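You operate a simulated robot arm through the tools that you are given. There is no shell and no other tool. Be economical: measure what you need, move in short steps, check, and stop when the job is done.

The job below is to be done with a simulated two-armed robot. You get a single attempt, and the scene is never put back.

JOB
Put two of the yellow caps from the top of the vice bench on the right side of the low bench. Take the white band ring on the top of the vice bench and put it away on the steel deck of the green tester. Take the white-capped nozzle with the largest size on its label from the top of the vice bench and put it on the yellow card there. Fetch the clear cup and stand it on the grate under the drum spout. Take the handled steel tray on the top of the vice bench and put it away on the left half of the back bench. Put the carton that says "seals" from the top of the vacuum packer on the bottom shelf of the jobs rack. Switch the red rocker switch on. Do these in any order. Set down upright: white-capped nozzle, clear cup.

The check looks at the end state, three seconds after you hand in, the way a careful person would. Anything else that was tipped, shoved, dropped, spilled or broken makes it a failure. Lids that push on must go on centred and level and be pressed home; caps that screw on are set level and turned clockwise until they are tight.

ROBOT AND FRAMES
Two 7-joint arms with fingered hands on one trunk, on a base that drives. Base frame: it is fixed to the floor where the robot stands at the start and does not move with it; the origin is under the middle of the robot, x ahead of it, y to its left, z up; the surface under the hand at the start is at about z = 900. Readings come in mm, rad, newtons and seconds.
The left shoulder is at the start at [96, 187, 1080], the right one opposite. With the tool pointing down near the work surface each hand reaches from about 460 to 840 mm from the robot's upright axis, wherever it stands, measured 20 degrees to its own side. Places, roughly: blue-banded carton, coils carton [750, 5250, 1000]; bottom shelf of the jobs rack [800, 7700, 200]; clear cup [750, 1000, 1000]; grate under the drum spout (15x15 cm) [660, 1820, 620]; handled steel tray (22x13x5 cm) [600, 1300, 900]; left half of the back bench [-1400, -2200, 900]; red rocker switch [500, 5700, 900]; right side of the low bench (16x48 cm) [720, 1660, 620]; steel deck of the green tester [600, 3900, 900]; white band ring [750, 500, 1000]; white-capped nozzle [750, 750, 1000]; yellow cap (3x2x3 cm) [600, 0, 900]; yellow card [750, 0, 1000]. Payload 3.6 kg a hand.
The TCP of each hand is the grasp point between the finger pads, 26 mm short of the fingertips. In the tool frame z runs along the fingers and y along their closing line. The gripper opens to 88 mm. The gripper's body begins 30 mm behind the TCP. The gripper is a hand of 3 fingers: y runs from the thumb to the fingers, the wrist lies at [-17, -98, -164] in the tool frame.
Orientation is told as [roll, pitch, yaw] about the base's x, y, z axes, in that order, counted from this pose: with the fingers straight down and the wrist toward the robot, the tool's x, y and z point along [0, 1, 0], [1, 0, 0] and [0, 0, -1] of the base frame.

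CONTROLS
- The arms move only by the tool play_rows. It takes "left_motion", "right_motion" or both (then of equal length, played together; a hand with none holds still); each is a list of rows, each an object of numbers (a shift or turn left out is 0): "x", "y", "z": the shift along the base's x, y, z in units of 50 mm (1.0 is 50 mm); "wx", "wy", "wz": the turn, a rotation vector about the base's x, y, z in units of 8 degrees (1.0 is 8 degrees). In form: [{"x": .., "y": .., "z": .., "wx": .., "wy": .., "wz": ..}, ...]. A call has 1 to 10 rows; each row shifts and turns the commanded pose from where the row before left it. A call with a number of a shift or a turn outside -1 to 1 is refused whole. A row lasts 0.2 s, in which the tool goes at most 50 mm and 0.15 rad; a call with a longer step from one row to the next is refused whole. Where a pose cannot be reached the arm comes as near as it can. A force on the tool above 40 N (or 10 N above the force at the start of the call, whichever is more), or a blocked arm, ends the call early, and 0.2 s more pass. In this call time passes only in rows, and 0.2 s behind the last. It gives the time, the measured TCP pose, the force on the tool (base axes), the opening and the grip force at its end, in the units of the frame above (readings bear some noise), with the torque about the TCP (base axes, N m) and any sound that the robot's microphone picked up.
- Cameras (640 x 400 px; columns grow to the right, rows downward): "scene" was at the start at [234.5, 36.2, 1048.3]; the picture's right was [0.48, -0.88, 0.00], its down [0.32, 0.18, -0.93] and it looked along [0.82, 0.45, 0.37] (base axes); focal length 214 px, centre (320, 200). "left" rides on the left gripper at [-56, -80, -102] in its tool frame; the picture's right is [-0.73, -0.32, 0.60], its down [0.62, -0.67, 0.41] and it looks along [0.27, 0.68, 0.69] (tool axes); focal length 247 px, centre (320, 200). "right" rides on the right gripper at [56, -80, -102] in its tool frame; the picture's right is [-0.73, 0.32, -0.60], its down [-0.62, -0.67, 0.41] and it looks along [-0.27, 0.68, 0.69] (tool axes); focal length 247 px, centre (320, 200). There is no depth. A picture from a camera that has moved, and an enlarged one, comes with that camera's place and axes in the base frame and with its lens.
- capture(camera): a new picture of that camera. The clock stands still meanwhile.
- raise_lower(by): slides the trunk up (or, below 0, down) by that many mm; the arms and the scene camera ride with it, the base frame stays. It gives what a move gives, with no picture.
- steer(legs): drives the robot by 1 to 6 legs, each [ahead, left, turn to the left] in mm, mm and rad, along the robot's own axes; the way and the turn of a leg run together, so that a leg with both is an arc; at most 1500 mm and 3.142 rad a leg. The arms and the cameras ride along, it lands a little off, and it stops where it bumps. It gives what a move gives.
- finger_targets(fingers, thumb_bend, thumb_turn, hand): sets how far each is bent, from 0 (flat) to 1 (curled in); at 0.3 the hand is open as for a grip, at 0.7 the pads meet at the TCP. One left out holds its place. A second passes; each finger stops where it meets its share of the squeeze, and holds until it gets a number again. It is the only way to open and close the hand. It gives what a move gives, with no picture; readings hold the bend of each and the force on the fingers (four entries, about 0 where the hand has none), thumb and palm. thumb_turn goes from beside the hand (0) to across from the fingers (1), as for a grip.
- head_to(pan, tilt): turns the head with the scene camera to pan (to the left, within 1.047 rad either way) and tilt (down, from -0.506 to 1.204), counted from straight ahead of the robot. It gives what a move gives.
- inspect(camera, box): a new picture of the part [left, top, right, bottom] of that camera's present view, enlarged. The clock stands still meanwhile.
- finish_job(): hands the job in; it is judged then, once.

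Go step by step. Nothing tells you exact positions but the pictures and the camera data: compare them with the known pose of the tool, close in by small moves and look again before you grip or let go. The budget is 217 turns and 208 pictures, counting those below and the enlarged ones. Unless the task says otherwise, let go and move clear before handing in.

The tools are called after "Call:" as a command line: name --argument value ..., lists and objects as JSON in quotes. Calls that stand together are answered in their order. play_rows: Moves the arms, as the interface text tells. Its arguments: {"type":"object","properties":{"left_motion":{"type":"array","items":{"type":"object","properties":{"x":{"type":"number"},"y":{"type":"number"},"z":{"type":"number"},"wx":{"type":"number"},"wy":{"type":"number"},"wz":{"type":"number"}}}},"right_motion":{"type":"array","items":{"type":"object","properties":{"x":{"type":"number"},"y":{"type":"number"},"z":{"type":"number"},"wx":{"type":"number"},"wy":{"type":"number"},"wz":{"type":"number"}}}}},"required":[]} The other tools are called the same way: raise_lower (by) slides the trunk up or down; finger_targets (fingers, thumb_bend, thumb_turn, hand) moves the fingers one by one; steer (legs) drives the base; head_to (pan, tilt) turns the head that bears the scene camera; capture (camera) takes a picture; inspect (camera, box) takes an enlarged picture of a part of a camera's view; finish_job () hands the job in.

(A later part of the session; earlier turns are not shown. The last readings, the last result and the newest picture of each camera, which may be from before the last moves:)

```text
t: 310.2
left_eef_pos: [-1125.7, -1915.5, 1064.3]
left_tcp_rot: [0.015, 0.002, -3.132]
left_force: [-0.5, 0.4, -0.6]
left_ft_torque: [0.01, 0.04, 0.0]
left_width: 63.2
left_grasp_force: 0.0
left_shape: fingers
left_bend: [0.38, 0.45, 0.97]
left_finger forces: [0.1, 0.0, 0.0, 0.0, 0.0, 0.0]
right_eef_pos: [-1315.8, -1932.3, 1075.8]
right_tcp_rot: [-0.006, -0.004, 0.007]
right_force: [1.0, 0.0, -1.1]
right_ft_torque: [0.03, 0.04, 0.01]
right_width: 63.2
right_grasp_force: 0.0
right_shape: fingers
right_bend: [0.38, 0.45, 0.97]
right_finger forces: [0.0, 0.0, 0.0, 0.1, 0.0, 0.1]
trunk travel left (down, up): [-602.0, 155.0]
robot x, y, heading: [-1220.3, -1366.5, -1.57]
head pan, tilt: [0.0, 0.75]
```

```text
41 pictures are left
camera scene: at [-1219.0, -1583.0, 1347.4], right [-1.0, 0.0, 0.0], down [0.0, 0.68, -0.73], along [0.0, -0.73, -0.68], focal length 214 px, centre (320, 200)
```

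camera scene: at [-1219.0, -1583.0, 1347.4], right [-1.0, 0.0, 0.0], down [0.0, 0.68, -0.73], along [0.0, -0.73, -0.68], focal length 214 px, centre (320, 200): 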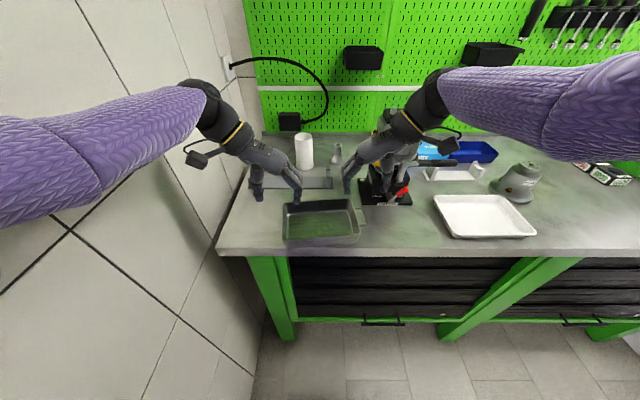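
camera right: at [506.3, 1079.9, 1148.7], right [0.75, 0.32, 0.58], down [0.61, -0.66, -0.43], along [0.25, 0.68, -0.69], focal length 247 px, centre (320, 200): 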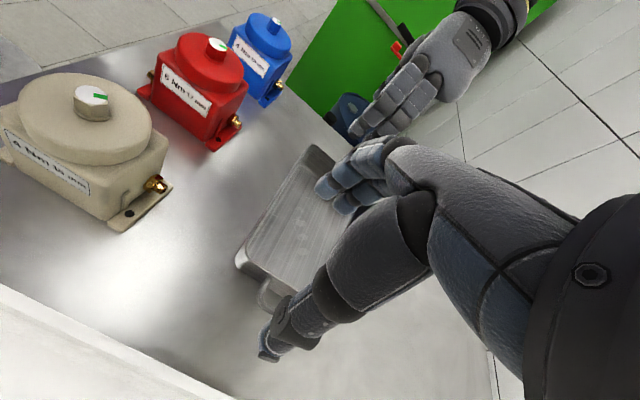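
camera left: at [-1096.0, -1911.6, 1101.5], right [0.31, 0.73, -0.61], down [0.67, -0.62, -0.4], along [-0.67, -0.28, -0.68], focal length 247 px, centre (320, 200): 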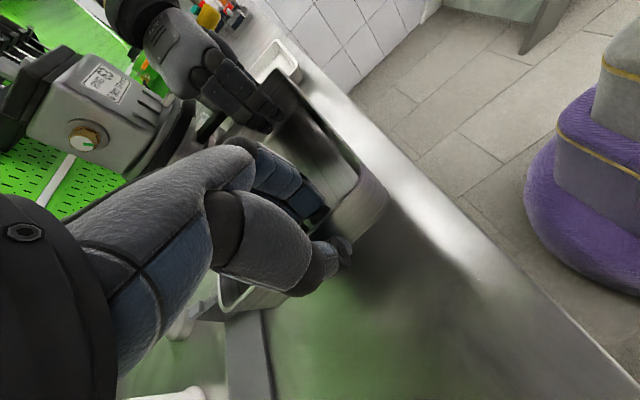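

The tray sits fully on the left part of the back bench. Now for the band ring: I reverse out, turn to face the vice bench and untwist the hands.

Call:
steer --legs '[[-1400, 0, 0], [0, 0, 1.57], [850, 250, 0]]'

Call:
play_rows --left_motion '[{"x": 0.3, "z": 0.3, "wz": 0.94}, {"x": 0.3, "z": 0.3, "wz": 0.94}, {"x": 0.3, "z": 0.3, "wz": 0.94}, {"x": 0.2, "y": 0.2, "wz": 0.94}, {"x": 0.2, "y": 0.2, "wz": 0.94}, {"x": 0.2, "y": 0.2, "wz": 0.94}, {"y": 0.2, "wz": 0.94}, {"y": 0.2, "wz": 0.94}, {"wz": 0.94}, {"wz": 0.94}]' --right_motion '[{"x": 0.3, "z": 0.5, "wz": -0.94}, {"x": 0.3, "z": 0.5, "wz": -0.94}, {"x": 0.3, "z": 0.5, "wz": -0.94}, {"x": 0.3, "z": 0.3, "y": -0.2, "wz": -0.94}, {"x": 0.3, "y": -0.2, "wz": -0.94}, {"x": 0.2, "y": -0.2, "wz": -0.94}, {"y": -0.2, "wz": -0.94}, {"y": -0.2, "wz": -0.94}, {"wz": -0.94}, {"wz": -0.94}]'

```text
t: 312.0
left_eef_pos: [-1151.8, -1817.7, 1064.9]
left_tcp_rot: [0.017, 0.006, 3.121]
left_force: [-0.2, 1.2, 0.2]
left_ft_torque: [0.02, -0.01, -0.03]
left_width: 63.4
left_grasp_force: 0.1
left_shape: fingers
left_bend: [0.38, 0.45, 0.97]
left_finger forces: [0.0, 0.0, 0.0, 0.0, 0.0, 0.1]
right_eef_pos: [-1340.7, -1829.2, 1077.6]
right_tcp_rot: [-0.009, -0.008, -0.026]
right_force: [-1.2, 1.0, 0.2]
right_ft_torque: [0.0, -0.05, 0.03]
right_width: 63.5
right_grasp_force: 0.1
right_shape: fingers
right_bend: [0.38, 0.45, 0.97]
right_finger forces: [0.0, 0.0, 0.0, 0.0, 0.0, 0.0]
trunk travel left (down, up): [-602.0, 155.0]
robot x, y, heading: [-1222.1, -1267.6, -1.604]
head pan, tilt: [0.0, 0.75]
stopped in leg 1: the robot was blocked; the commanded pose is now the measured one
```

```text
t: 314.2
left_eef_pos: [-1074.0, -1768.2, 1108.9]
left_tcp_rot: [0.014, 0.003, -1.847]
left_force: [-0.1, 0.6, 0.4]
left_ft_torque: [-0.02, 0.03, 0.02]
left_width: 63.5
left_grasp_force: 0.0
left_shape: fingers
left_bend: [0.38, 0.45, 0.97]
left_finger forces: [0.0, 0.1, 0.0, 0.0, 0.0, 0.0]
right_eef_pos: [-1253.5, -1879.3, 1166.2]
right_tcp_rot: [-0.009, -0.004, -1.342]
right_force: [-0.5, 0.2, -0.1]
right_ft_torque: [-0.01, 0.0, -0.02]
right_width: 63.1
right_grasp_force: 0.2
right_shape: fingers
right_bend: [0.38, 0.45, 0.97]
right_finger forces: [0.1, 0.1, 0.0, 0.1, 0.0, 0.0]
trunk travel left (down, up): [-602.0, 155.0]
robot x, y, heading: [-1224.3, -1269.9, -1.6]
head pan, tilt: [0.0, 0.75]
```

Something blocked the left side while reversing, perhaps the blue roll stand. I shift right, away from it, and look.

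Call:
steer --legs '[[0, -150, 0.03]]'

Call:
head_to --pan 1.04 --tilt 0.5

Call:
capture --camera "scene"

```text
t: 315.6
left_eef_pos: [-1208.5, -1761.6, 1109.5]
left_tcp_rot: [0.017, 0.003, -1.817]
left_force: [-0.2, 1.0, 0.1]
left_ft_torque: [0.02, 0.0, -0.03]
left_width: 63.5
left_grasp_force: 0.2
left_shape: fingers
left_bend: [0.38, 0.45, 0.97]
left_finger forces: [0.1, 0.0, 0.0, 0.1, 0.0, 0.0]
right_eef_pos: [-1384.3, -1878.4, 1166.4]
right_tcp_rot: [-0.007, -0.005, -1.304]
right_force: [0.1, -0.4, 0.3]
right_ft_torque: [0.01, -0.03, 0.01]
right_width: 63.3
right_grasp_force: 0.0
right_shape: fingers
right_bend: [0.38, 0.45, 0.97]
right_finger forces: [0.0, 0.0, 0.0, 0.0, 0.0, 0.0]
trunk travel left (down, up): [-602.0, 155.0]
robot x, y, heading: [-1373.8, -1264.6, -1.568]
head pan, tilt: [0.0, 0.75]
```

```text
t: 316.9
left_eef_pos: [-1207.6, -1761.8, 1108.9]
left_tcp_rot: [0.015, 0.004, -1.816]
left_force: [-0.3, -0.3, 0.3]
left_ft_torque: [0.01, 0.0, -0.02]
left_width: 63.7
left_grasp_force: 0.1
left_shape: fingers
left_bend: [0.38, 0.45, 0.97]
left_finger forces: [0.0, 0.0, 0.0, 0.0, 0.1, 0.0]
right_eef_pos: [-1384.0, -1878.0, 1166.9]
right_tcp_rot: [-0.008, -0.003, -1.303]
right_force: [0.9, -0.7, -0.7]
right_ft_torque: [-0.02, -0.01, 0.0]
right_width: 63.5
right_grasp_force: 0.0
right_shape: fingers
right_bend: [0.38, 0.45, 0.97]
right_finger forces: [0.1, 0.0, 0.1, 0.1, 0.0, 0.0]
trunk travel left (down, up): [-602.0, 155.0]
robot x, y, heading: [-1373.2, -1267.7, -1.57]
head pan, tilt: [1.04, 0.499]
```

```text
40 pictures are left
camera scene: at [-1297.2, -1445.2, 1369.5], right [-0.51, -0.86, 0.0], down [-0.41, 0.24, -0.88], along [0.76, -0.44, -0.48], focal length 214 px, centre (320, 200)
```

scene: 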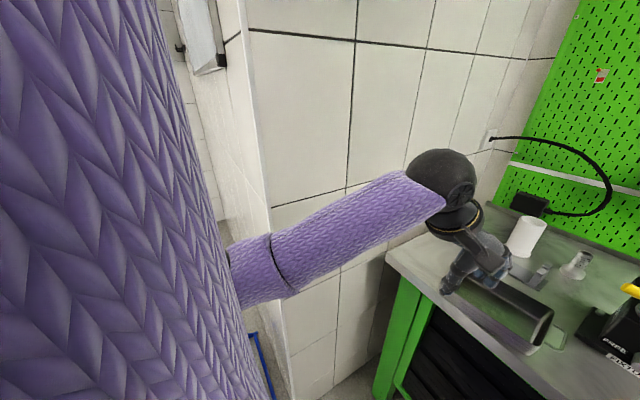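

It was the alcove wall at the left, not the stand, which is further off. From here I reverse along the way I came, then turn to the vice bench.

Call:
steer --legs '[[-1350, 0, 0], [0, 0, 1.57], [850, 250, 0]]'

Call:
raise_lower --by 100

Call:
head_to --pan 0.1 --tilt 0.6

Call:
capture --camera "scene"

```text
t: 331.8
left_eef_pos: [7.2, 465.4, 1109.1]
left_tcp_rot: [0.015, 0.002, -0.287]
left_force: [0.2, 0.6, 0.5]
left_ft_torque: [-0.05, 0.01, -0.01]
left_width: 63.4
left_grasp_force: 0.0
left_shape: fingers
left_bend: [0.38, 0.45, 0.97]
left_finger forces: [0.0, 0.0, 0.0, 0.0, 0.1, 0.1]
right_eef_pos: [117.3, 285.0, 1166.2]
right_tcp_rot: [-0.006, -0.003, 0.228]
right_force: [-0.3, 0.0, -0.6]
right_ft_torque: [0.02, 0.03, 0.01]
right_width: 63.5
right_grasp_force: 0.2
right_shape: fingers
right_bend: [0.38, 0.45, 0.97]
right_finger forces: [0.0, 0.1, 0.0, 0.0, 0.0, 0.0]
trunk travel left (down, up): [-602.0, 155.0]
robot x, y, heading: [-493.1, 314.9, -0.04]
head pan, tilt: [1.04, 0.499]
```

```text
t: 333.1
left_eef_pos: [9.1, 465.1, 1208.7]
left_tcp_rot: [0.016, 0.003, -0.286]
left_force: [0.4, -0.3, -0.8]
left_ft_torque: [-0.01, 0.01, 0.01]
left_width: 63.5
left_grasp_force: 0.1
left_shape: fingers
left_bend: [0.38, 0.45, 0.97]
left_finger forces: [0.0, 0.0, 0.1, 0.0, 0.0, 0.0]
right_eef_pos: [117.4, 285.2, 1265.5]
right_tcp_rot: [-0.009, -0.002, 0.227]
right_force: [0.3, 0.2, -0.8]
right_ft_torque: [-0.01, 0.0, 0.02]
right_width: 63.4
right_grasp_force: 0.1
right_shape: fingers
right_bend: [0.38, 0.45, 0.97]
right_finger forces: [0.0, 0.0, 0.0, 0.0, 0.1, 0.0]
trunk travel left (down, up): [-702.0, 55.0]
robot x, y, heading: [-494.0, 318.3, -0.037]
head pan, tilt: [1.04, 0.499]
```

```text
t: 334.4
left_eef_pos: [7.9, 465.3, 1208.4]
left_tcp_rot: [0.016, 0.003, -0.286]
left_force: [0.2, 0.7, -0.2]
left_ft_torque: [-0.02, 0.04, -0.03]
left_width: 63.5
left_grasp_force: 0.1
left_shape: fingers
left_bend: [0.38, 0.45, 0.97]
left_finger forces: [0.0, 0.0, 0.0, 0.1, 0.0, 0.1]
right_eef_pos: [117.2, 285.8, 1266.0]
right_tcp_rot: [-0.008, -0.004, 0.227]
right_force: [0.7, -0.2, 0.0]
right_ft_torque: [-0.01, -0.03, 0.0]
right_width: 63.3
right_grasp_force: 0.0
right_shape: fingers
right_bend: [0.38, 0.45, 0.97]
right_finger forces: [0.0, 0.0, 0.0, 0.0, 0.1, 0.0]
trunk travel left (down, up): [-702.0, 55.0]
robot x, y, heading: [-492.4, 321.5, -0.035]
head pan, tilt: [0.099, 0.6]
```

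```text
39 pictures are left
camera scene: at [-275.7, 320.4, 1461.1], right [0.06, -1.0, 0.0], down [-0.56, -0.04, -0.83], along [0.82, 0.05, -0.56], focal length 214 px, centre (320, 200)
```

scene: 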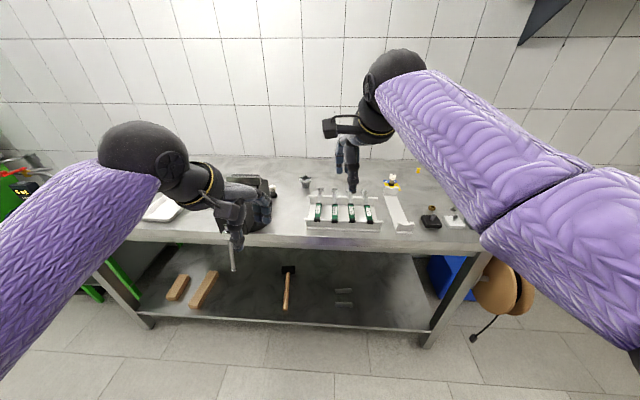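

I see the ring behind the wrench rack. I drive up with the left arm on its right side, keeping high over the vice, and move the left hand above the ring.

Call:
steer --legs '[[510, -70, 0.035]]'

Call:
play_rows --left_motion '[{"x": 0.6, "y": 0.2, "wz": 0.5}, {"x": 0.6, "y": 0.2, "wz": 0.5}, {"x": 0.6, "y": 0.2, "wz": 0.4}, {"x": 0.6, "y": 0.2, "wz": 0.4}, {"x": 0.5, "y": 0.2, "wz": 0.3}]' --right_motion '[{"z": 0.8}, {"z": 0.8, "y": -0.3}, {"z": 0.6, "y": -0.5}, {"y": -0.6}, {"y": -0.6}]'

Call:
finger_targets --hand "left" --fingers 0.3 --thumb_bend 0.3

Call:
capture --camera "left"

```text
t: 337.4
left_eef_pos: [512.1, 408.3, 1208.2]
left_tcp_rot: [0.016, 0.003, -0.247]
left_force: [0.8, -0.4, 0.7]
left_ft_torque: [0.03, 0.02, -0.02]
left_width: 63.2
left_grasp_force: 0.0
left_shape: fingers
left_bend: [0.38, 0.45, 0.97]
left_finger forces: [0.1, 0.0, 0.0, 0.0, 0.0, 0.0]
right_eef_pos: [629.1, 233.0, 1266.1]
right_tcp_rot: [-0.008, -0.004, 0.27]
right_force: [-0.5, 0.1, -0.7]
right_ft_torque: [0.03, -0.04, -0.01]
right_width: 63.3
right_grasp_force: 0.1
right_shape: fingers
right_bend: [0.38, 0.45, 0.97]
right_finger forces: [0.1, 0.0, 0.1, 0.1, 0.0, 0.0]
trunk travel left (down, up): [-702.0, 55.0]
robot x, y, heading: [18.3, 240.7, 0.005]
head pan, tilt: [0.099, 0.6]
```

```text
t: 338.6
left_eef_pos: [658.5, 457.2, 1208.6]
left_tcp_rot: [0.014, 0.005, 0.051]
left_force: [0.0, -0.4, -0.3]
left_ft_torque: [0.03, -0.01, 0.0]
left_width: 63.5
left_grasp_force: 0.0
left_shape: fingers
left_bend: [0.38, 0.45, 0.97]
left_finger forces: [0.0, 0.0, 0.2, 0.0, 0.0, 0.0]
right_eef_pos: [627.9, 131.5, 1375.1]
right_tcp_rot: [-0.006, -0.003, 0.269]
right_force: [1.3, 0.8, -0.4]
right_ft_torque: [0.07, 0.01, 0.02]
right_width: 63.6
right_grasp_force: 0.0
right_shape: fingers
right_bend: [0.38, 0.45, 0.97]
right_finger forces: [0.0, 0.0, 0.1, 0.0, 0.0, 0.0]
trunk travel left (down, up): [-702.0, 55.0]
robot x, y, heading: [18.7, 237.7, 0.008]
head pan, tilt: [0.099, 0.6]
```

```text
t: 339.6
left_eef_pos: [656.7, 459.1, 1208.2]
left_tcp_rot: [0.016, 0.004, 0.048]
left_force: [-0.2, -0.5, -0.8]
left_ft_torque: [0.03, 0.04, -0.02]
left_width: 87.9
left_grasp_force: 0.0
left_shape: fingers
left_bend: [0.3, 0.3, 0.97]
left_finger forces: [0.1, 0.0, 0.0, 0.0, 0.1, 0.0]
right_eef_pos: [629.0, 133.0, 1376.2]
right_tcp_rot: [-0.009, -0.005, 0.271]
right_force: [-0.2, -0.6, 0.1]
right_ft_torque: [-0.02, 0.03, 0.01]
right_width: 63.7
right_grasp_force: 0.0
right_shape: fingers
right_bend: [0.38, 0.45, 0.97]
right_finger forces: [0.0, 0.0, 0.0, 0.0, 0.1, 0.0]
trunk travel left (down, up): [-702.0, 55.0]
robot x, y, heading: [16.6, 244.3, 0.005]
head pan, tilt: [0.099, 0.6]
```

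```text
38 pictures are left
camera left: at [580.2, 396.5, 1310.8], right [-0.28, -0.74, -0.61], down [-0.7, 0.6, -0.4], along [0.66, 0.31, -0.69], focal length 247 px, centre (320, 200)
```

left: 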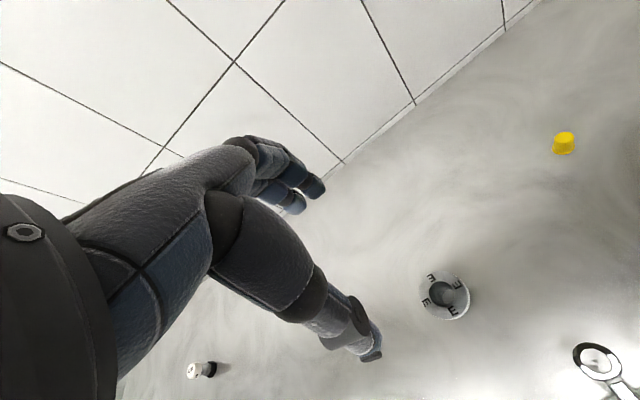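

The ring's flange is at about [656, 448], top z ≈ 954, some 62 mm wide. I align and lower with the trunk, checking the elbow against the vice.

Call:
play_rows --left_motion '[{"y": -0.22, "wz": -0.3}]'

Call:
raise_lower --by -180

Call:
head_to --pan 0.5 --tilt 0.6

Call:
capture --camera "scene"

Call:
capture --camera "left"

```text
t: 340.0
left_eef_pos: [656.1, 448.1, 1210.5]
left_tcp_rot: [0.017, 0.003, 0.008]
left_force: [-0.1, 0.5, 0.5]
left_ft_torque: [0.02, 0.0, 0.01]
left_width: 88.1
left_grasp_force: 0.1
left_shape: fingers
left_bend: [0.3, 0.3, 0.97]
left_finger forces: [0.0, 0.1, 0.1, 0.0, 0.0, 0.1]
right_eef_pos: [627.8, 131.5, 1376.6]
right_tcp_rot: [-0.008, -0.003, 0.271]
right_force: [0.1, 0.6, -0.2]
right_ft_torque: [-0.02, -0.01, 0.01]
right_width: 63.5
right_grasp_force: 0.1
right_shape: fingers
right_bend: [0.38, 0.45, 0.97]
right_finger forces: [0.0, 0.0, 0.0, 0.0, 0.0, 0.1]
trunk travel left (down, up): [-702.0, 55.0]
robot x, y, heading: [15.7, 242.1, 0.007]
head pan, tilt: [0.099, 0.6]
```

```text
t: 342.0
left_eef_pos: [656.8, 448.0, 1028.6]
left_tcp_rot: [0.015, 0.004, 0.006]
left_force: [0.1, 0.1, -0.3]
left_ft_torque: [-0.01, 0.02, 0.02]
left_width: 88.0
left_grasp_force: 0.1
left_shape: fingers
left_bend: [0.3, 0.3, 0.97]
left_finger forces: [0.0, 0.0, 0.0, 0.0, 0.1, 0.0]
right_eef_pos: [629.1, 133.3, 1197.6]
right_tcp_rot: [-0.007, -0.005, 0.271]
right_force: [0.3, -0.5, 0.2]
right_ft_torque: [-0.01, 0.03, -0.01]
right_width: 63.3
right_grasp_force: 0.1
right_shape: fingers
right_bend: [0.38, 0.45, 0.97]
right_finger forces: [0.1, 0.0, 0.0, 0.0, 0.1, 0.1]
trunk travel left (down, up): [-522.0, 235.0]
robot x, y, heading: [19.4, 239.0, -0.0]
head pan, tilt: [0.099, 0.6]
```

```text
t: 342.8
left_eef_pos: [656.2, 447.8, 1029.2]
left_tcp_rot: [0.016, 0.005, 0.007]
left_force: [0.0, -0.2, 0.2]
left_ft_torque: [0.01, 0.02, 0.02]
left_width: 88.1
left_grasp_force: 0.1
left_shape: fingers
left_bend: [0.3, 0.3, 0.97]
left_finger forces: [0.1, 0.0, 0.0, 0.0, 0.1, 0.0]
right_eef_pos: [628.4, 132.9, 1196.6]
right_tcp_rot: [-0.008, -0.003, 0.27]
right_force: [0.0, 0.2, -0.3]
right_ft_torque: [-0.02, 0.0, 0.0]
right_width: 63.6
right_grasp_force: 0.1
right_shape: fingers
right_bend: [0.38, 0.45, 0.97]
right_finger forces: [0.0, 0.1, 0.0, 0.1, 0.0, 0.0]
trunk travel left (down, up): [-522.0, 235.0]
robot x, y, heading: [19.2, 241.6, 0.002]
head pan, tilt: [0.499, 0.6]
```

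```text
37 pictures are left
camera scene: at [228.1, 284.6, 1278.8], right [0.48, -0.88, 0.0], down [-0.49, -0.27, -0.82], along [0.72, 0.4, -0.57], focal length 214 px, centre (320, 200)
```

scene: 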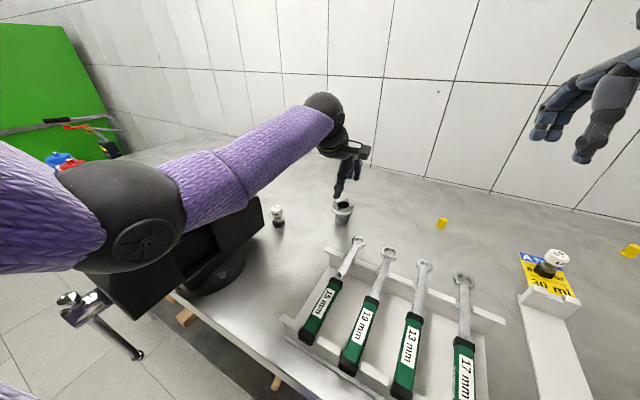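

```text
36 pictures are left
camera left: at [578.0, 388.3, 1131.0], right [-0.31, -0.73, -0.61], down [-0.67, 0.62, -0.4], along [0.67, 0.28, -0.69], focal length 247 px, centre (320, 200)
```

left: 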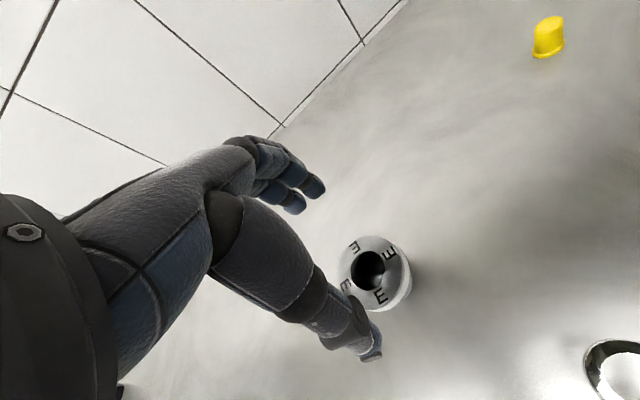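

The elbow hovers close to the vice. I move the base 80 mm right and bring the hand back over the ring before going lower.

Call:
steer --legs '[[0, -80, 0]]'

Call:
play_rows --left_motion '[{"y": 0.8, "wz": 0.4}, {"y": 0.8, "wz": 0.4}]'

Call:
capture --camera "left"

```text
t: 343.9
left_eef_pos: [658.2, 364.5, 1029.0]
left_tcp_rot: [0.018, 0.004, 0.008]
left_force: [1.4, -0.4, 1.5]
left_ft_torque: [0.02, -0.02, -0.01]
left_width: 88.0
left_grasp_force: 0.1
left_shape: fingers
left_bend: [0.3, 0.3, 0.97]
left_finger forces: [0.0, 0.0, 0.1, 0.0, 0.0, 0.0]
right_eef_pos: [629.2, 51.5, 1196.1]
right_tcp_rot: [-0.008, -0.006, 0.27]
right_force: [0.0, 0.4, 0.4]
right_ft_torque: [0.04, 0.0, 0.02]
right_width: 63.6
right_grasp_force: 0.1
right_shape: fingers
right_bend: [0.38, 0.45, 0.97]
right_finger forces: [0.1, 0.0, 0.1, 0.1, 0.1, 0.1]
trunk travel left (down, up): [-522.0, 235.0]
robot x, y, heading: [15.9, 160.6, 0.001]
head pan, tilt: [0.499, 0.6]
```

```text
t: 344.5
left_eef_pos: [656.5, 446.9, 1026.8]
left_tcp_rot: [0.015, 0.002, 0.115]
left_force: [-0.8, -0.4, -0.1]
left_ft_torque: [0.02, 0.02, 0.02]
left_width: 88.0
left_grasp_force: 0.2
left_shape: fingers
left_bend: [0.3, 0.3, 0.97]
left_finger forces: [0.1, 0.0, 0.1, 0.0, 0.0, 0.0]
right_eef_pos: [628.4, 52.6, 1196.2]
right_tcp_rot: [-0.008, -0.003, 0.269]
right_force: [-0.7, 0.2, 0.2]
right_ft_torque: [0.01, -0.01, -0.02]
right_width: 63.3
right_grasp_force: 0.0
right_shape: fingers
right_bend: [0.38, 0.45, 0.97]
right_finger forces: [0.0, 0.0, 0.0, 0.0, 0.1, 0.1]
trunk travel left (down, up): [-522.0, 235.0]
robot x, y, heading: [19.9, 160.8, 0.002]
head pan, tilt: [0.499, 0.6]
```

```text
35 pictures are left
camera left: at [585.2, 380.1, 1128.9], right [-0.23, -0.76, -0.61], down [-0.74, 0.55, -0.4], along [0.64, 0.36, -0.69], focal length 247 px, centre (320, 200)
```

left: 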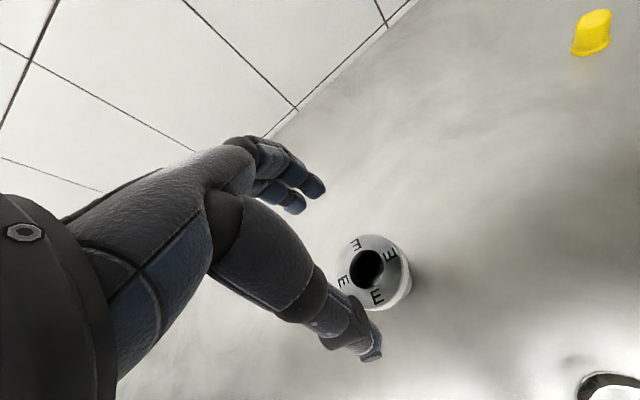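

Aligned. I lower around the ring and grip it.

Call:
play_rows --left_motion '[{"x": 0.06, "y": 0.05, "z": -0.6}, {"z": -0.6}, {"z": -0.5}]'

Call:
inspect --camera "left" --box '[220, 150, 460, 380]'

```text
t: 345.3
left_eef_pos: [658.9, 450.4, 942.3]
left_tcp_rot: [0.017, 0.002, 0.12]
left_force: [0.9, -0.3, -0.6]
left_ft_torque: [0.0, 0.0, -0.02]
left_width: 88.2
left_grasp_force: 0.0
left_shape: fingers
left_bend: [0.3, 0.3, 0.97]
left_finger forces: [0.1, 0.1, 0.0, 0.2, 0.0, 0.0]
right_eef_pos: [628.4, 53.2, 1196.7]
right_tcp_rot: [-0.007, -0.005, 0.269]
right_force: [-0.4, 0.2, 0.1]
right_ft_torque: [0.01, -0.01, -0.03]
right_width: 63.4
right_grasp_force: 0.0
right_shape: fingers
right_bend: [0.38, 0.45, 0.97]
right_finger forces: [0.0, 0.1, 0.0, 0.0, 0.0, 0.0]
trunk travel left (down, up): [-522.0, 235.0]
robot x, y, heading: [19.3, 159.4, 0.001]
head pan, tilt: [0.499, 0.6]
```

```text
1.74 times, centred on (340, 265) of left
camera zoom: at [587.3, 382.3, 1044.5], right [-0.23, -0.76, -0.61], down [-0.74, 0.55, -0.4], along [0.64, 0.36, -0.68], focal length 430 px, centre (285, 87)
```

zoom: 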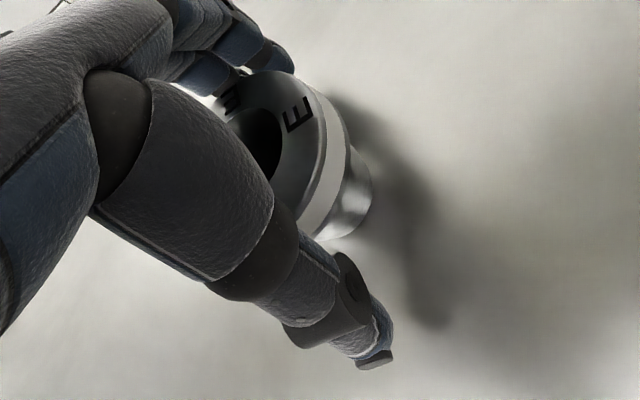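

Call:
finger_targets --hand "left" --fingers 0.65 --thumb_bend 0.65

Call:
play_rows --left_motion '[{"z": 0.4}, {"z": 0.8}, {"z": 0.8}, {"z": 0.8}]'

Call:
capture --camera "left"

```text
t: 346.3
left_eef_pos: [659.0, 449.9, 943.2]
left_tcp_rot: [0.014, 0.003, 0.119]
left_force: [0.9, 0.2, 1.3]
left_ft_torque: [0.01, 0.0, -0.01]
left_width: 43.0
left_grasp_force: 20.5
left_shape: fingers
left_bend: [0.54, 0.54, 0.96]
left_finger forces: [7.0, 13.4, 0.1, 0.0, 19.9, 0.0]
right_eef_pos: [628.8, 53.0, 1196.2]
right_tcp_rot: [-0.006, -0.004, 0.27]
right_force: [0.6, 0.2, 0.1]
right_ft_torque: [0.01, 0.0, 0.01]
right_width: 63.3
right_grasp_force: 0.1
right_shape: fingers
right_bend: [0.38, 0.45, 0.97]
right_finger forces: [0.0, 0.0, 0.0, 0.0, 0.1, 0.1]
trunk travel left (down, up): [-522.0, 235.0]
robot x, y, heading: [16.8, 165.3, 0.006]
head pan, tilt: [0.499, 0.6]
```

```text
t: 347.3
left_eef_pos: [660.7, 449.6, 1083.5]
left_tcp_rot: [0.016, 0.002, 0.12]
left_force: [0.2, -0.7, -1.6]
left_ft_torque: [-0.01, 0.02, 0.03]
left_width: 43.1
left_grasp_force: 20.0
left_shape: fingers
left_bend: [0.54, 0.54, 0.96]
left_finger forces: [7.2, 13.5, 0.0, 0.0, 19.7, 0.0]
right_eef_pos: [627.3, 52.9, 1195.8]
right_tcp_rot: [-0.006, -0.004, 0.269]
right_force: [0.1, 0.2, 0.6]
right_ft_torque: [0.0, 0.0, 0.04]
right_width: 63.4
right_grasp_force: 0.1
right_shape: fingers
right_bend: [0.38, 0.45, 0.97]
right_finger forces: [0.0, 0.0, 0.0, 0.1, 0.1, 0.0]
trunk travel left (down, up): [-522.0, 235.0]
robot x, y, heading: [16.0, 161.9, 0.008]
head pan, tilt: [0.499, 0.6]
```

```text
33 pictures are left
camera left: at [588.4, 383.1, 1185.1], right [-0.23, -0.76, -0.61], down [-0.74, 0.55, -0.4], along [0.64, 0.36, -0.69], focal length 247 px, centre (320, 200)
```

left: 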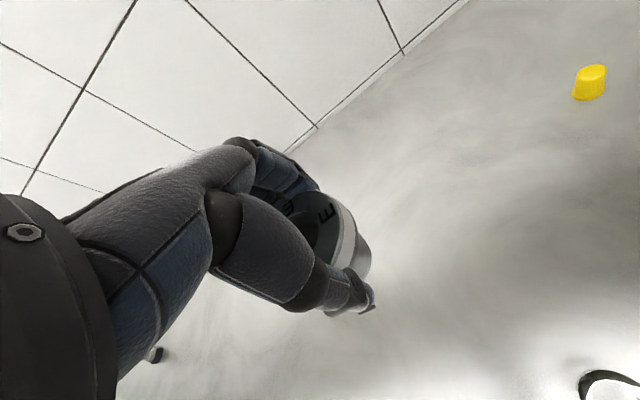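

Ring held. I raise up, back into the aisle so that the arms clear the green machine, and drive left to the tester.

Call:
raise_lower --by 180

Call:
steer --legs '[[-700, 0, 0], [0, 1500, 0], [0, 1500, 0], [0, 500, 0]]'

Call:
head_to --pan 0.1 --tilt 0.4

Call:
capture --camera "scene"

```text
t: 349.3
left_eef_pos: [659.8, 449.5, 1263.0]
left_tcp_rot: [0.015, 0.002, 0.119]
left_force: [0.1, 1.0, -1.9]
left_ft_torque: [0.02, -0.03, 0.02]
left_width: 43.2
left_grasp_force: 20.3
left_shape: fingers
left_bend: [0.54, 0.54, 0.96]
left_finger forces: [7.2, 13.4, 0.1, 0.0, 19.9, 0.1]
right_eef_pos: [629.2, 53.3, 1377.0]
right_tcp_rot: [-0.005, -0.003, 0.27]
right_force: [-0.6, 0.4, 1.0]
right_ft_torque: [0.03, -0.02, 0.03]
right_width: 63.4
right_grasp_force: 0.0
right_shape: fingers
right_bend: [0.38, 0.45, 0.97]
right_finger forces: [0.0, 0.1, 0.0, 0.0, 0.1, 0.0]
trunk travel left (down, up): [-702.0, 55.0]
robot x, y, heading: [21.0, 160.0, 0.007]
head pan, tilt: [0.499, 0.6]
```

```text
t: 369.8
left_eef_pos: [29.7, 3949.4, 1262.9]
left_tcp_rot: [0.016, 0.004, 0.095]
left_force: [-0.8, 1.6, -2.4]
left_ft_torque: [-0.02, 0.0, 0.01]
left_width: 42.7
left_grasp_force: 19.7
left_shape: fingers
left_bend: [0.54, 0.54, 0.96]
left_finger forces: [6.9, 13.5, 0.1, 0.0, 19.7, 0.0]
right_eef_pos: [-10.1, 3552.7, 1376.1]
right_tcp_rot: [-0.007, -0.003, 0.244]
right_force: [-0.5, 0.3, -0.5]
right_ft_torque: [0.0, 0.03, -0.03]
right_width: 63.4
right_grasp_force: 0.0
right_shape: fingers
right_bend: [0.38, 0.45, 0.97]
right_finger forces: [0.0, 0.0, 0.1, 0.0, 0.1, 0.0]
trunk travel left (down, up): [-702.0, 55.0]
robot x, y, heading: [-617.9, 3674.1, -0.021]
head pan, tilt: [0.499, 0.6]
```

```text
t: 370.7
left_eef_pos: [30.4, 3947.7, 1264.0]
left_tcp_rot: [0.016, 0.003, 0.093]
left_force: [-1.0, 0.0, -1.6]
left_ft_torque: [-0.02, 0.01, 0.03]
left_width: 43.1
left_grasp_force: 19.9
left_shape: fingers
left_bend: [0.54, 0.54, 0.96]
left_finger forces: [7.0, 13.5, 0.1, 0.1, 19.7, 0.0]
right_eef_pos: [-10.9, 3552.8, 1376.1]
right_tcp_rot: [-0.008, -0.004, 0.244]
right_force: [-0.3, 0.2, -0.3]
right_ft_torque: [-0.03, 0.0, -0.03]
right_width: 63.4
right_grasp_force: 0.1
right_shape: fingers
right_bend: [0.38, 0.45, 0.97]
right_finger forces: [0.0, 0.1, 0.1, 0.1, 0.0, 0.0]
trunk travel left (down, up): [-702.0, 55.0]
robot x, y, heading: [-619.9, 3673.3, -0.02]
head pan, tilt: [0.099, 0.4]
```

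```text
32 pictures are left
camera scene: at [-397.5, 3680.9, 1479.2], right [0.08, -1.0, 0.0], down [-0.39, -0.03, -0.92], along [0.92, 0.07, -0.39], focal length 214 px, centre (320, 200)
```

scene: 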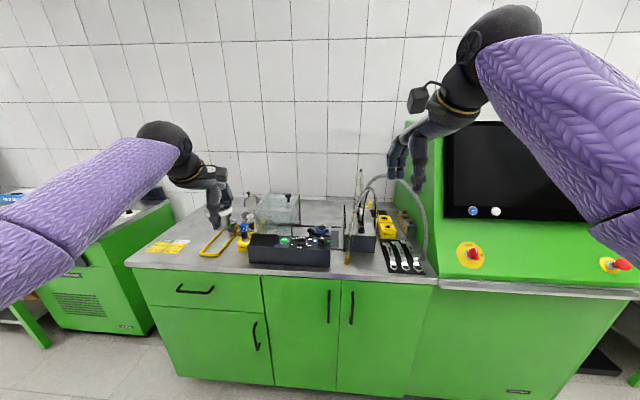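

The tester's steel deck has fittings in the middle and right; I zoom in to find a free patch.

Call:
inspect --camera "scene" --box '[120, 180, 280, 280]'

```text
4.00 times, centred on (200, 230) of scene
camera zoom: at [-397.5, 3680.9, 1479.2], right [0.08, -1.0, 0.0], down [-0.39, -0.03, -0.92], along [0.92, 0.07, -0.39], focal length 858 px, centre (800, 80)
```

zoom: 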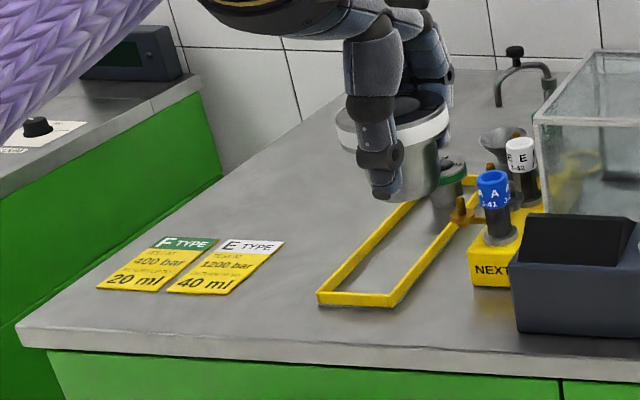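

The left part of the deck, behind the cards and left of the yellow rail, is free, around [520, 4372]. I drive so that the left hand is above it and lower partway.

Call:
steer --legs '[[0, 427, 0.02], [490, 0, 0]]'

Call:
raise_lower --by -220

Call:
head_to --pan 0.4 --tilt 0.6

Call:
capture --camera "scene"

```text
t: 375.8
left_eef_pos: [515.9, 4393.3, 1263.3]
left_tcp_rot: [0.017, 0.002, 0.118]
left_force: [0.4, -0.2, -1.2]
left_ft_torque: [-0.03, 0.02, 0.01]
left_width: 43.2
left_grasp_force: 20.6
left_shape: fingers
left_bend: [0.54, 0.54, 0.96]
left_finger forces: [6.9, 13.5, 0.0, 0.1, 19.6, 0.0]
right_eef_pos: [484.2, 3998.0, 1376.1]
right_tcp_rot: [-0.007, -0.004, 0.269]
right_force: [0.0, 0.5, 0.8]
right_ft_torque: [-0.01, 0.0, 0.01]
right_width: 63.5
right_grasp_force: 0.1
right_shape: fingers
right_bend: [0.38, 0.45, 0.97]
right_finger forces: [0.0, 0.0, 0.0, 0.0, 0.0, 0.0]
trunk travel left (down, up): [-702.0, 55.0]
robot x, y, heading: [-127.6, 4108.2, 0.004]
head pan, tilt: [0.099, 0.4]
```

```text
t: 378.1
left_eef_pos: [516.6, 4394.7, 1045.0]
left_tcp_rot: [0.014, 0.004, 0.117]
left_force: [-0.5, 0.4, -1.5]
left_ft_torque: [-0.01, -0.04, 0.0]
left_width: 43.0
left_grasp_force: 20.6
left_shape: fingers
left_bend: [0.54, 0.54, 0.96]
left_finger forces: [6.9, 13.5, 0.1, 0.0, 19.6, 0.0]
right_eef_pos: [483.2, 3998.4, 1156.7]
right_tcp_rot: [-0.007, -0.004, 0.266]
right_force: [0.4, -1.4, -0.3]
right_ft_torque: [0.0, 0.0, -0.01]
right_width: 63.3
right_grasp_force: 0.0
right_shape: fingers
right_bend: [0.38, 0.45, 0.97]
right_finger forces: [0.0, 0.0, 0.1, 0.0, 0.0, 0.0]
trunk travel left (down, up): [-482.0, 275.0]
robot x, y, heading: [-127.8, 4106.1, 0.001]
head pan, tilt: [0.099, 0.4]
```

```text
t: 378.9
left_eef_pos: [515.5, 4395.6, 1042.3]
left_tcp_rot: [0.015, 0.004, 0.117]
left_force: [0.2, 0.3, -1.7]
left_ft_torque: [-0.03, -0.03, -0.04]
left_width: 43.3
left_grasp_force: 20.6
left_shape: fingers
left_bend: [0.54, 0.54, 0.96]
left_finger forces: [6.9, 13.5, 0.0, 0.0, 19.6, 0.0]
right_eef_pos: [482.5, 3997.0, 1155.8]
right_tcp_rot: [-0.007, -0.004, 0.267]
right_force: [-0.3, 0.2, 0.3]
right_ft_torque: [-0.02, 0.03, 0.01]
right_width: 63.2
right_grasp_force: 0.2
right_shape: fingers
right_bend: [0.38, 0.45, 0.97]
right_finger forces: [0.0, 0.0, 0.1, 0.0, 0.0, 0.1]
trunk travel left (down, up): [-482.0, 275.0]
robot x, y, heading: [-127.8, 4105.9, -0.001]
head pan, tilt: [0.4, 0.6]
```

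```text
30 pictures are left
camera scene: at [89.8, 4142.3, 1237.4], right [0.39, -0.92, 0.0], down [-0.52, -0.22, -0.83], along [0.76, 0.32, -0.56], focal length 214 px, centre (320, 200)
```

scene: 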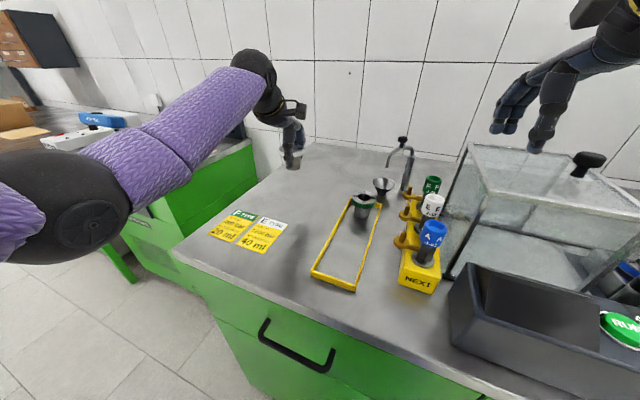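

The patch below the ring is clear. I lower it to contact.

Call:
raise_lower --by -88

Call:
play_rows --left_motion '[{"z": -0.1}, {"z": -0.1}]'

Call:
inspect --camera "scene" --box '[200, 80, 400, 260]'

```text
t: 379.8
left_eef_pos: [516.2, 4394.6, 984.0]
left_tcp_rot: [0.016, 0.007, 0.116]
left_force: [0.8, -0.5, -2.4]
left_ft_torque: [0.02, 0.0, -0.01]
left_width: 42.8
left_grasp_force: 20.1
left_shape: fingers
left_bend: [0.54, 0.54, 0.96]
left_finger forces: [6.8, 13.6, 0.1, 0.0, 19.8, 0.1]
right_eef_pos: [488.6, 3999.8, 1113.5]
right_tcp_rot: [-0.007, -0.04, 0.267]
right_force: [-1.2, -1.0, 9.3]
right_ft_torque: [-0.1, 0.44, -0.03]
right_width: 68.2
right_grasp_force: 4.3
right_shape: fingers
right_bend: [0.38, 0.42, 0.98]
right_finger forces: [0.0, 0.0, 0.0, 0.0, 9.2, 0.0]
trunk travel left (down, up): [-426.0, 331.0]
robot x, y, heading: [-123.1, 4105.2, 0.004]
head pan, tilt: [0.4, 0.6]
stopped: the force on the tool passed its limit at 54 N (the readings are from after the stop); the commanded pose is now the measured one
```

```text
t: 380.4
left_eef_pos: [515.1, 4393.6, 976.0]
left_tcp_rot: [0.017, 0.007, 0.116]
left_force: [0.2, -1.2, -1.9]
left_ft_torque: [-0.01, -0.01, -0.01]
left_width: 42.8
left_grasp_force: 20.3
left_shape: fingers
left_bend: [0.54, 0.54, 0.96]
left_finger forces: [7.0, 13.6, 0.0, 0.0, 19.8, 0.0]
right_eef_pos: [487.4, 3998.8, 1113.2]
right_tcp_rot: [-0.006, -0.038, 0.266]
right_force: [0.7, -0.8, 10.8]
right_ft_torque: [-0.14, 0.46, 0.0]
right_width: 67.5
right_grasp_force: 5.9
right_shape: fingers
right_bend: [0.38, 0.42, 0.98]
right_finger forces: [0.1, 0.0, 0.0, 0.1, 11.1, 0.0]
trunk travel left (down, up): [-426.0, 331.0]
robot x, y, heading: [-122.9, 4106.7, 0.004]
head pan, tilt: [0.4, 0.6]
```

```text
2.22 times, centred on (300, 170) of scene
camera zoom: at [93.5, 4142.5, 1178.8], right [0.39, -0.92, 0.0], down [-0.52, -0.22, -0.83], along [0.76, 0.32, -0.56], focal length 477 px, centre (364, 267)
```

zoom: 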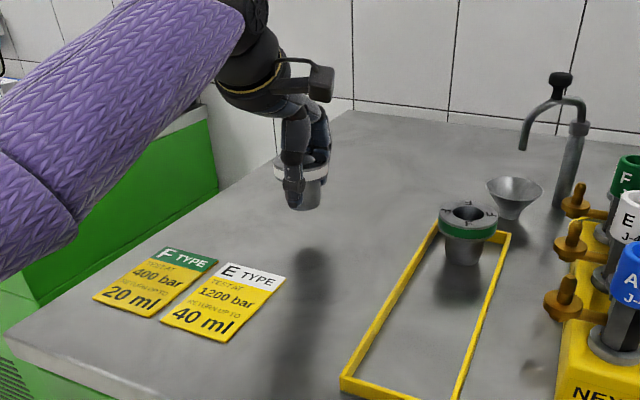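

My idle right thumb touched the glass box's lid knob. I lift the right hand away and lower only the left arm.

Call:
play_rows --right_motion '[{"z": 0.8}, {"z": 0.9}, {"z": 0.9}]'

Call:
play_rows --left_motion '[{"z": -0.3}, {"z": -0.2}, {"z": -0.12}]'

Call:
capture --camera "scene"

```text
t: 381.1
left_eef_pos: [516.6, 4393.7, 976.1]
left_tcp_rot: [0.016, 0.007, 0.115]
left_force: [0.4, -0.1, -2.1]
left_ft_torque: [-0.01, -0.01, 0.02]
left_width: 43.0
left_grasp_force: 20.1
left_shape: fingers
left_bend: [0.54, 0.54, 0.96]
left_finger forces: [7.0, 13.6, 0.0, 0.0, 19.8, 0.0]
right_eef_pos: [489.5, 3998.9, 1243.5]
right_tcp_rot: [-0.004, -0.034, 0.268]
right_force: [0.2, 0.4, -0.8]
right_ft_torque: [0.0, 0.0, 0.01]
right_width: 63.8
right_grasp_force: 0.1
right_shape: fingers
right_bend: [0.38, 0.45, 0.98]
right_finger forces: [0.0, 0.0, 0.0, 0.0, 0.1, 0.1]
trunk travel left (down, up): [-426.0, 331.0]
robot x, y, heading: [-127.1, 4106.1, 0.001]
head pan, tilt: [0.4, 0.6]
```

```text
t: 381.9
left_eef_pos: [515.8, 4393.6, 944.1]
left_tcp_rot: [0.017, 0.01, 0.117]
left_force: [-0.2, 0.1, -2.0]
left_ft_torque: [-0.04, 0.02, -0.02]
left_width: 42.8
left_grasp_force: 20.5
left_shape: fingers
left_bend: [0.54, 0.54, 0.96]
left_finger forces: [7.0, 13.7, 0.0, 0.1, 19.7, 0.1]
right_eef_pos: [489.5, 3997.9, 1242.5]
right_tcp_rot: [-0.005, -0.036, 0.267]
right_force: [0.2, -0.9, 0.8]
right_ft_torque: [-0.02, 0.0, 0.01]
right_width: 63.9
right_grasp_force: 0.0
right_shape: fingers
right_bend: [0.38, 0.45, 0.98]
right_finger forces: [0.1, 0.1, 0.0, 0.1, 0.0, 0.1]
trunk travel left (down, up): [-426.0, 331.0]
robot x, y, heading: [-124.5, 4107.1, 0.001]
head pan, tilt: [0.4, 0.6]
```

```text
28 pictures are left
camera scene: at [94.4, 4142.4, 1178.6], right [0.39, -0.92, 0.0], down [-0.52, -0.22, -0.82], along [0.76, 0.32, -0.57], focal length 214 px, centre (320, 200)
```

scene: 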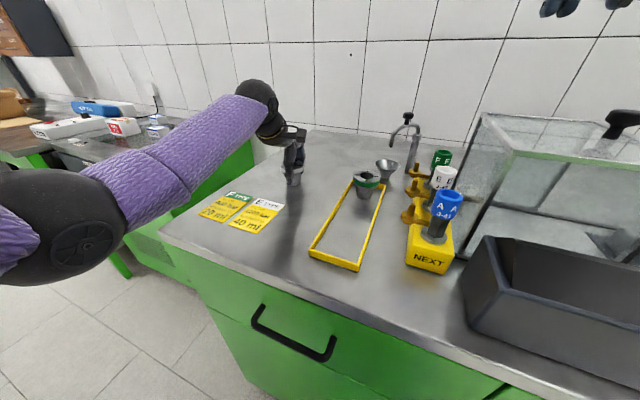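

Glass box and lid look in place. I creep down the last millimetres.

Call:
play_rows --left_motion '[{"z": -0.07}, {"z": -0.05}]'

```text
t: 382.6
left_eef_pos: [517.4, 4392.7, 941.3]
left_tcp_rot: [0.016, 0.001, 0.115]
left_force: [-1.4, -0.4, 9.0]
left_ft_torque: [0.06, -0.07, 0.03]
left_width: 42.7
left_grasp_force: 18.7
left_shape: fingers
left_bend: [0.55, 0.54, 0.96]
left_finger forces: [5.8, 11.3, 0.0, 0.1, 21.3, 0.0]
right_eef_pos: [488.2, 3997.5, 1242.2]
right_tcp_rot: [-0.004, -0.036, 0.268]
right_force: [0.2, 0.2, -0.1]
right_ft_torque: [0.01, 0.0, 0.04]
right_width: 63.8
right_grasp_force: 0.1
right_shape: fingers
right_bend: [0.38, 0.45, 0.98]
right_finger forces: [0.0, 0.0, 0.1, 0.0, 0.0, 0.0]
trunk travel left (down, up): [-426.0, 331.0]
robot x, y, heading: [-124.4, 4105.7, 0.002]
head pan, tilt: [0.4, 0.6]
```

Contact. I release and rise.

Call:
finger_targets --hand "left" --fingers 0.42 --thumb_bend 0.42

Call:
finger_targets --hand "left" --fingers 0.3 --thumb_bend 0.3

Call:
play_rows --left_motion '[{"z": 0.4}, {"z": 0.8}, {"z": 0.9}, {"z": 0.9}]'

Call:
raise_lower --by 200

Call:
capture --camera "scene"

```text
t: 383.6
left_eef_pos: [515.9, 4393.3, 939.0]
left_tcp_rot: [0.017, 0.006, 0.116]
left_force: [-0.1, -0.4, -0.1]
left_ft_torque: [-0.03, -0.02, -0.03]
left_width: 62.3
left_grasp_force: 0.2
left_shape: fingers
left_bend: [0.42, 0.42, 0.97]
left_finger forces: [0.1, 0.1, 0.0, 0.1, 0.1, 0.0]
right_eef_pos: [490.0, 3997.9, 1241.7]
right_tcp_rot: [-0.005, -0.036, 0.266]
right_force: [0.2, -0.4, 0.0]
right_ft_torque: [-0.01, 0.01, 0.02]
right_width: 63.9
right_grasp_force: 0.1
right_shape: fingers
right_bend: [0.38, 0.45, 0.98]
right_finger forces: [0.0, 0.0, 0.1, 0.0, 0.0, 0.1]
trunk travel left (down, up): [-426.0, 331.0]
robot x, y, heading: [-125.5, 4108.7, 0.003]
head pan, tilt: [0.4, 0.6]
```

```text
t: 384.6
left_eef_pos: [514.9, 4393.7, 938.2]
left_tcp_rot: [0.016, 0.008, 0.115]
left_force: [-0.3, -0.3, -0.1]
left_ft_torque: [0.0, -0.02, 0.0]
left_width: 87.9
left_grasp_force: 0.0
left_shape: fingers
left_bend: [0.3, 0.3, 0.97]
left_finger forces: [0.1, 0.0, 0.1, 0.0, 0.1, 0.1]
right_eef_pos: [489.2, 3998.7, 1240.8]
right_tcp_rot: [-0.006, -0.036, 0.266]
right_force: [0.1, 0.3, -0.1]
right_ft_torque: [-0.02, 0.05, 0.02]
right_width: 63.6
right_grasp_force: 0.0
right_shape: fingers
right_bend: [0.38, 0.45, 0.98]
right_finger forces: [0.0, 0.1, 0.0, 0.0, 0.0, 0.0]
trunk travel left (down, up): [-426.0, 331.0]
robot x, y, heading: [-128.5, 4110.0, -0.002]
head pan, tilt: [0.4, 0.6]
```

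```text
t: 385.6
left_eef_pos: [516.1, 4394.4, 1090.1]
left_tcp_rot: [0.02, 0.01, 0.116]
left_force: [-0.1, -0.2, -0.1]
left_ft_torque: [-0.01, 0.01, 0.02]
left_width: 88.0
left_grasp_force: 0.0
left_shape: fingers
left_bend: [0.3, 0.3, 0.97]
left_finger forces: [0.0, 0.0, 0.1, 0.0, 0.1, 0.0]
right_eef_pos: [490.2, 3997.2, 1241.7]
right_tcp_rot: [-0.007, -0.037, 0.268]
right_force: [0.0, 0.0, 0.3]
right_ft_torque: [0.02, -0.02, -0.01]
right_width: 63.9
right_grasp_force: 0.0
right_shape: fingers
right_bend: [0.38, 0.45, 0.98]
right_finger forces: [0.0, 0.1, 0.0, 0.0, 0.0, 0.0]
trunk travel left (down, up): [-426.0, 331.0]
robot x, y, heading: [-127.2, 4106.7, 0.003]
head pan, tilt: [0.4, 0.6]
```

```text
t: 387.7
left_eef_pos: [515.6, 4392.2, 1288.5]
left_tcp_rot: [0.014, 0.008, 0.116]
left_force: [0.5, 0.3, 0.2]
left_ft_torque: [0.06, 0.0, 0.05]
left_width: 87.9
left_grasp_force: 0.0
left_shape: fingers
left_bend: [0.3, 0.3, 0.97]
left_finger forces: [0.0, 0.0, 0.0, 0.0, 0.0, 0.1]
right_eef_pos: [488.0, 3999.8, 1442.0]
right_tcp_rot: [-0.005, -0.038, 0.268]
right_force: [0.3, 0.6, -0.2]
right_ft_torque: [-0.02, -0.06, 0.01]
right_width: 63.7
right_grasp_force: 0.0
right_shape: fingers
right_bend: [0.38, 0.45, 0.98]
right_finger forces: [0.1, 0.0, 0.0, 0.1, 0.1, 0.1]
trunk travel left (down, up): [-626.0, 131.0]
robot x, y, heading: [-125.9, 4109.4, 0.001]
head pan, tilt: [0.4, 0.6]
```

```text
27 pictures are left
camera scene: at [84.4, 4142.3, 1384.6], right [0.39, -0.92, 0.0], down [-0.52, -0.22, -0.82], along [0.76, 0.32, -0.57], focal length 214 px, centre (320, 200)
```

scene: 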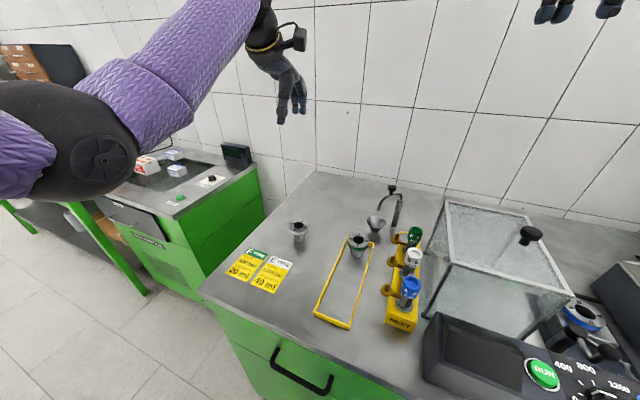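

The band ring stands on the deck. Next is the vacuum packer further left, with the cartons and the switch.

Call:
steer --legs '[[-420, 0, 0], [0, 1100, 0]]'

Call:
head_to --pan 0.1 --tilt 0.45

Call:
capture --camera "scene"

```text
t: 395.6
left_eef_pos: [87.9, 5498.0, 1289.2]
left_tcp_rot: [0.015, 0.008, 0.109]
left_force: [0.6, 0.5, -0.4]
left_ft_torque: [-0.01, 0.02, -0.01]
left_width: 88.2
left_grasp_force: 0.1
left_shape: fingers
left_bend: [0.3, 0.3, 0.97]
left_finger forces: [0.1, 0.0, 0.0, 0.1, 0.1, 0.0]
right_eef_pos: [57.0, 5103.1, 1441.8]
right_tcp_rot: [-0.006, -0.036, 0.262]
right_force: [0.0, 0.1, -0.5]
right_ft_torque: [-0.01, 0.03, -0.03]
right_width: 64.1
right_grasp_force: 0.1
right_shape: fingers
right_bend: [0.38, 0.45, 0.98]
right_finger forces: [0.0, 0.0, 0.0, 0.0, 0.1, 0.0]
trunk travel left (down, up): [-626.0, 131.0]
robot x, y, heading: [-556.5, 5214.5, -0.006]
head pan, tilt: [0.4, 0.6]
```

```text
t: 396.4
left_eef_pos: [88.6, 5498.1, 1287.9]
left_tcp_rot: [0.015, 0.006, 0.111]
left_force: [0.1, 0.1, -0.2]
left_ft_torque: [0.04, 0.01, 0.02]
left_width: 88.2
left_grasp_force: 0.0
left_shape: fingers
left_bend: [0.3, 0.3, 0.97]
left_finger forces: [0.0, 0.0, 0.1, 0.0, 0.1, 0.1]
right_eef_pos: [56.9, 5102.5, 1441.4]
right_tcp_rot: [-0.007, -0.036, 0.262]
right_force: [0.3, -0.8, -0.3]
right_ft_torque: [-0.03, 0.01, 0.0]
right_width: 63.6
right_grasp_force: 0.0
right_shape: fingers
right_bend: [0.38, 0.45, 0.98]
right_finger forces: [0.1, 0.1, 0.0, 0.0, 0.0, 0.1]
trunk travel left (down, up): [-626.0, 131.0]
robot x, y, heading: [-555.5, 5214.9, -0.004]
head pan, tilt: [0.099, 0.45]
```

```text
26 pictures are left
camera scene: at [-335.2, 5223.9, 1398.2], right [0.1, -1.0, 0.0], down [-0.43, -0.04, -0.9], along [0.9, 0.09, -0.44], focal length 214 px, centre (320, 200)
```

scene: 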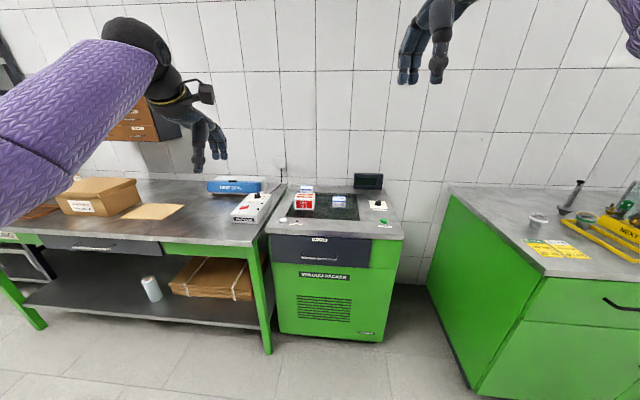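

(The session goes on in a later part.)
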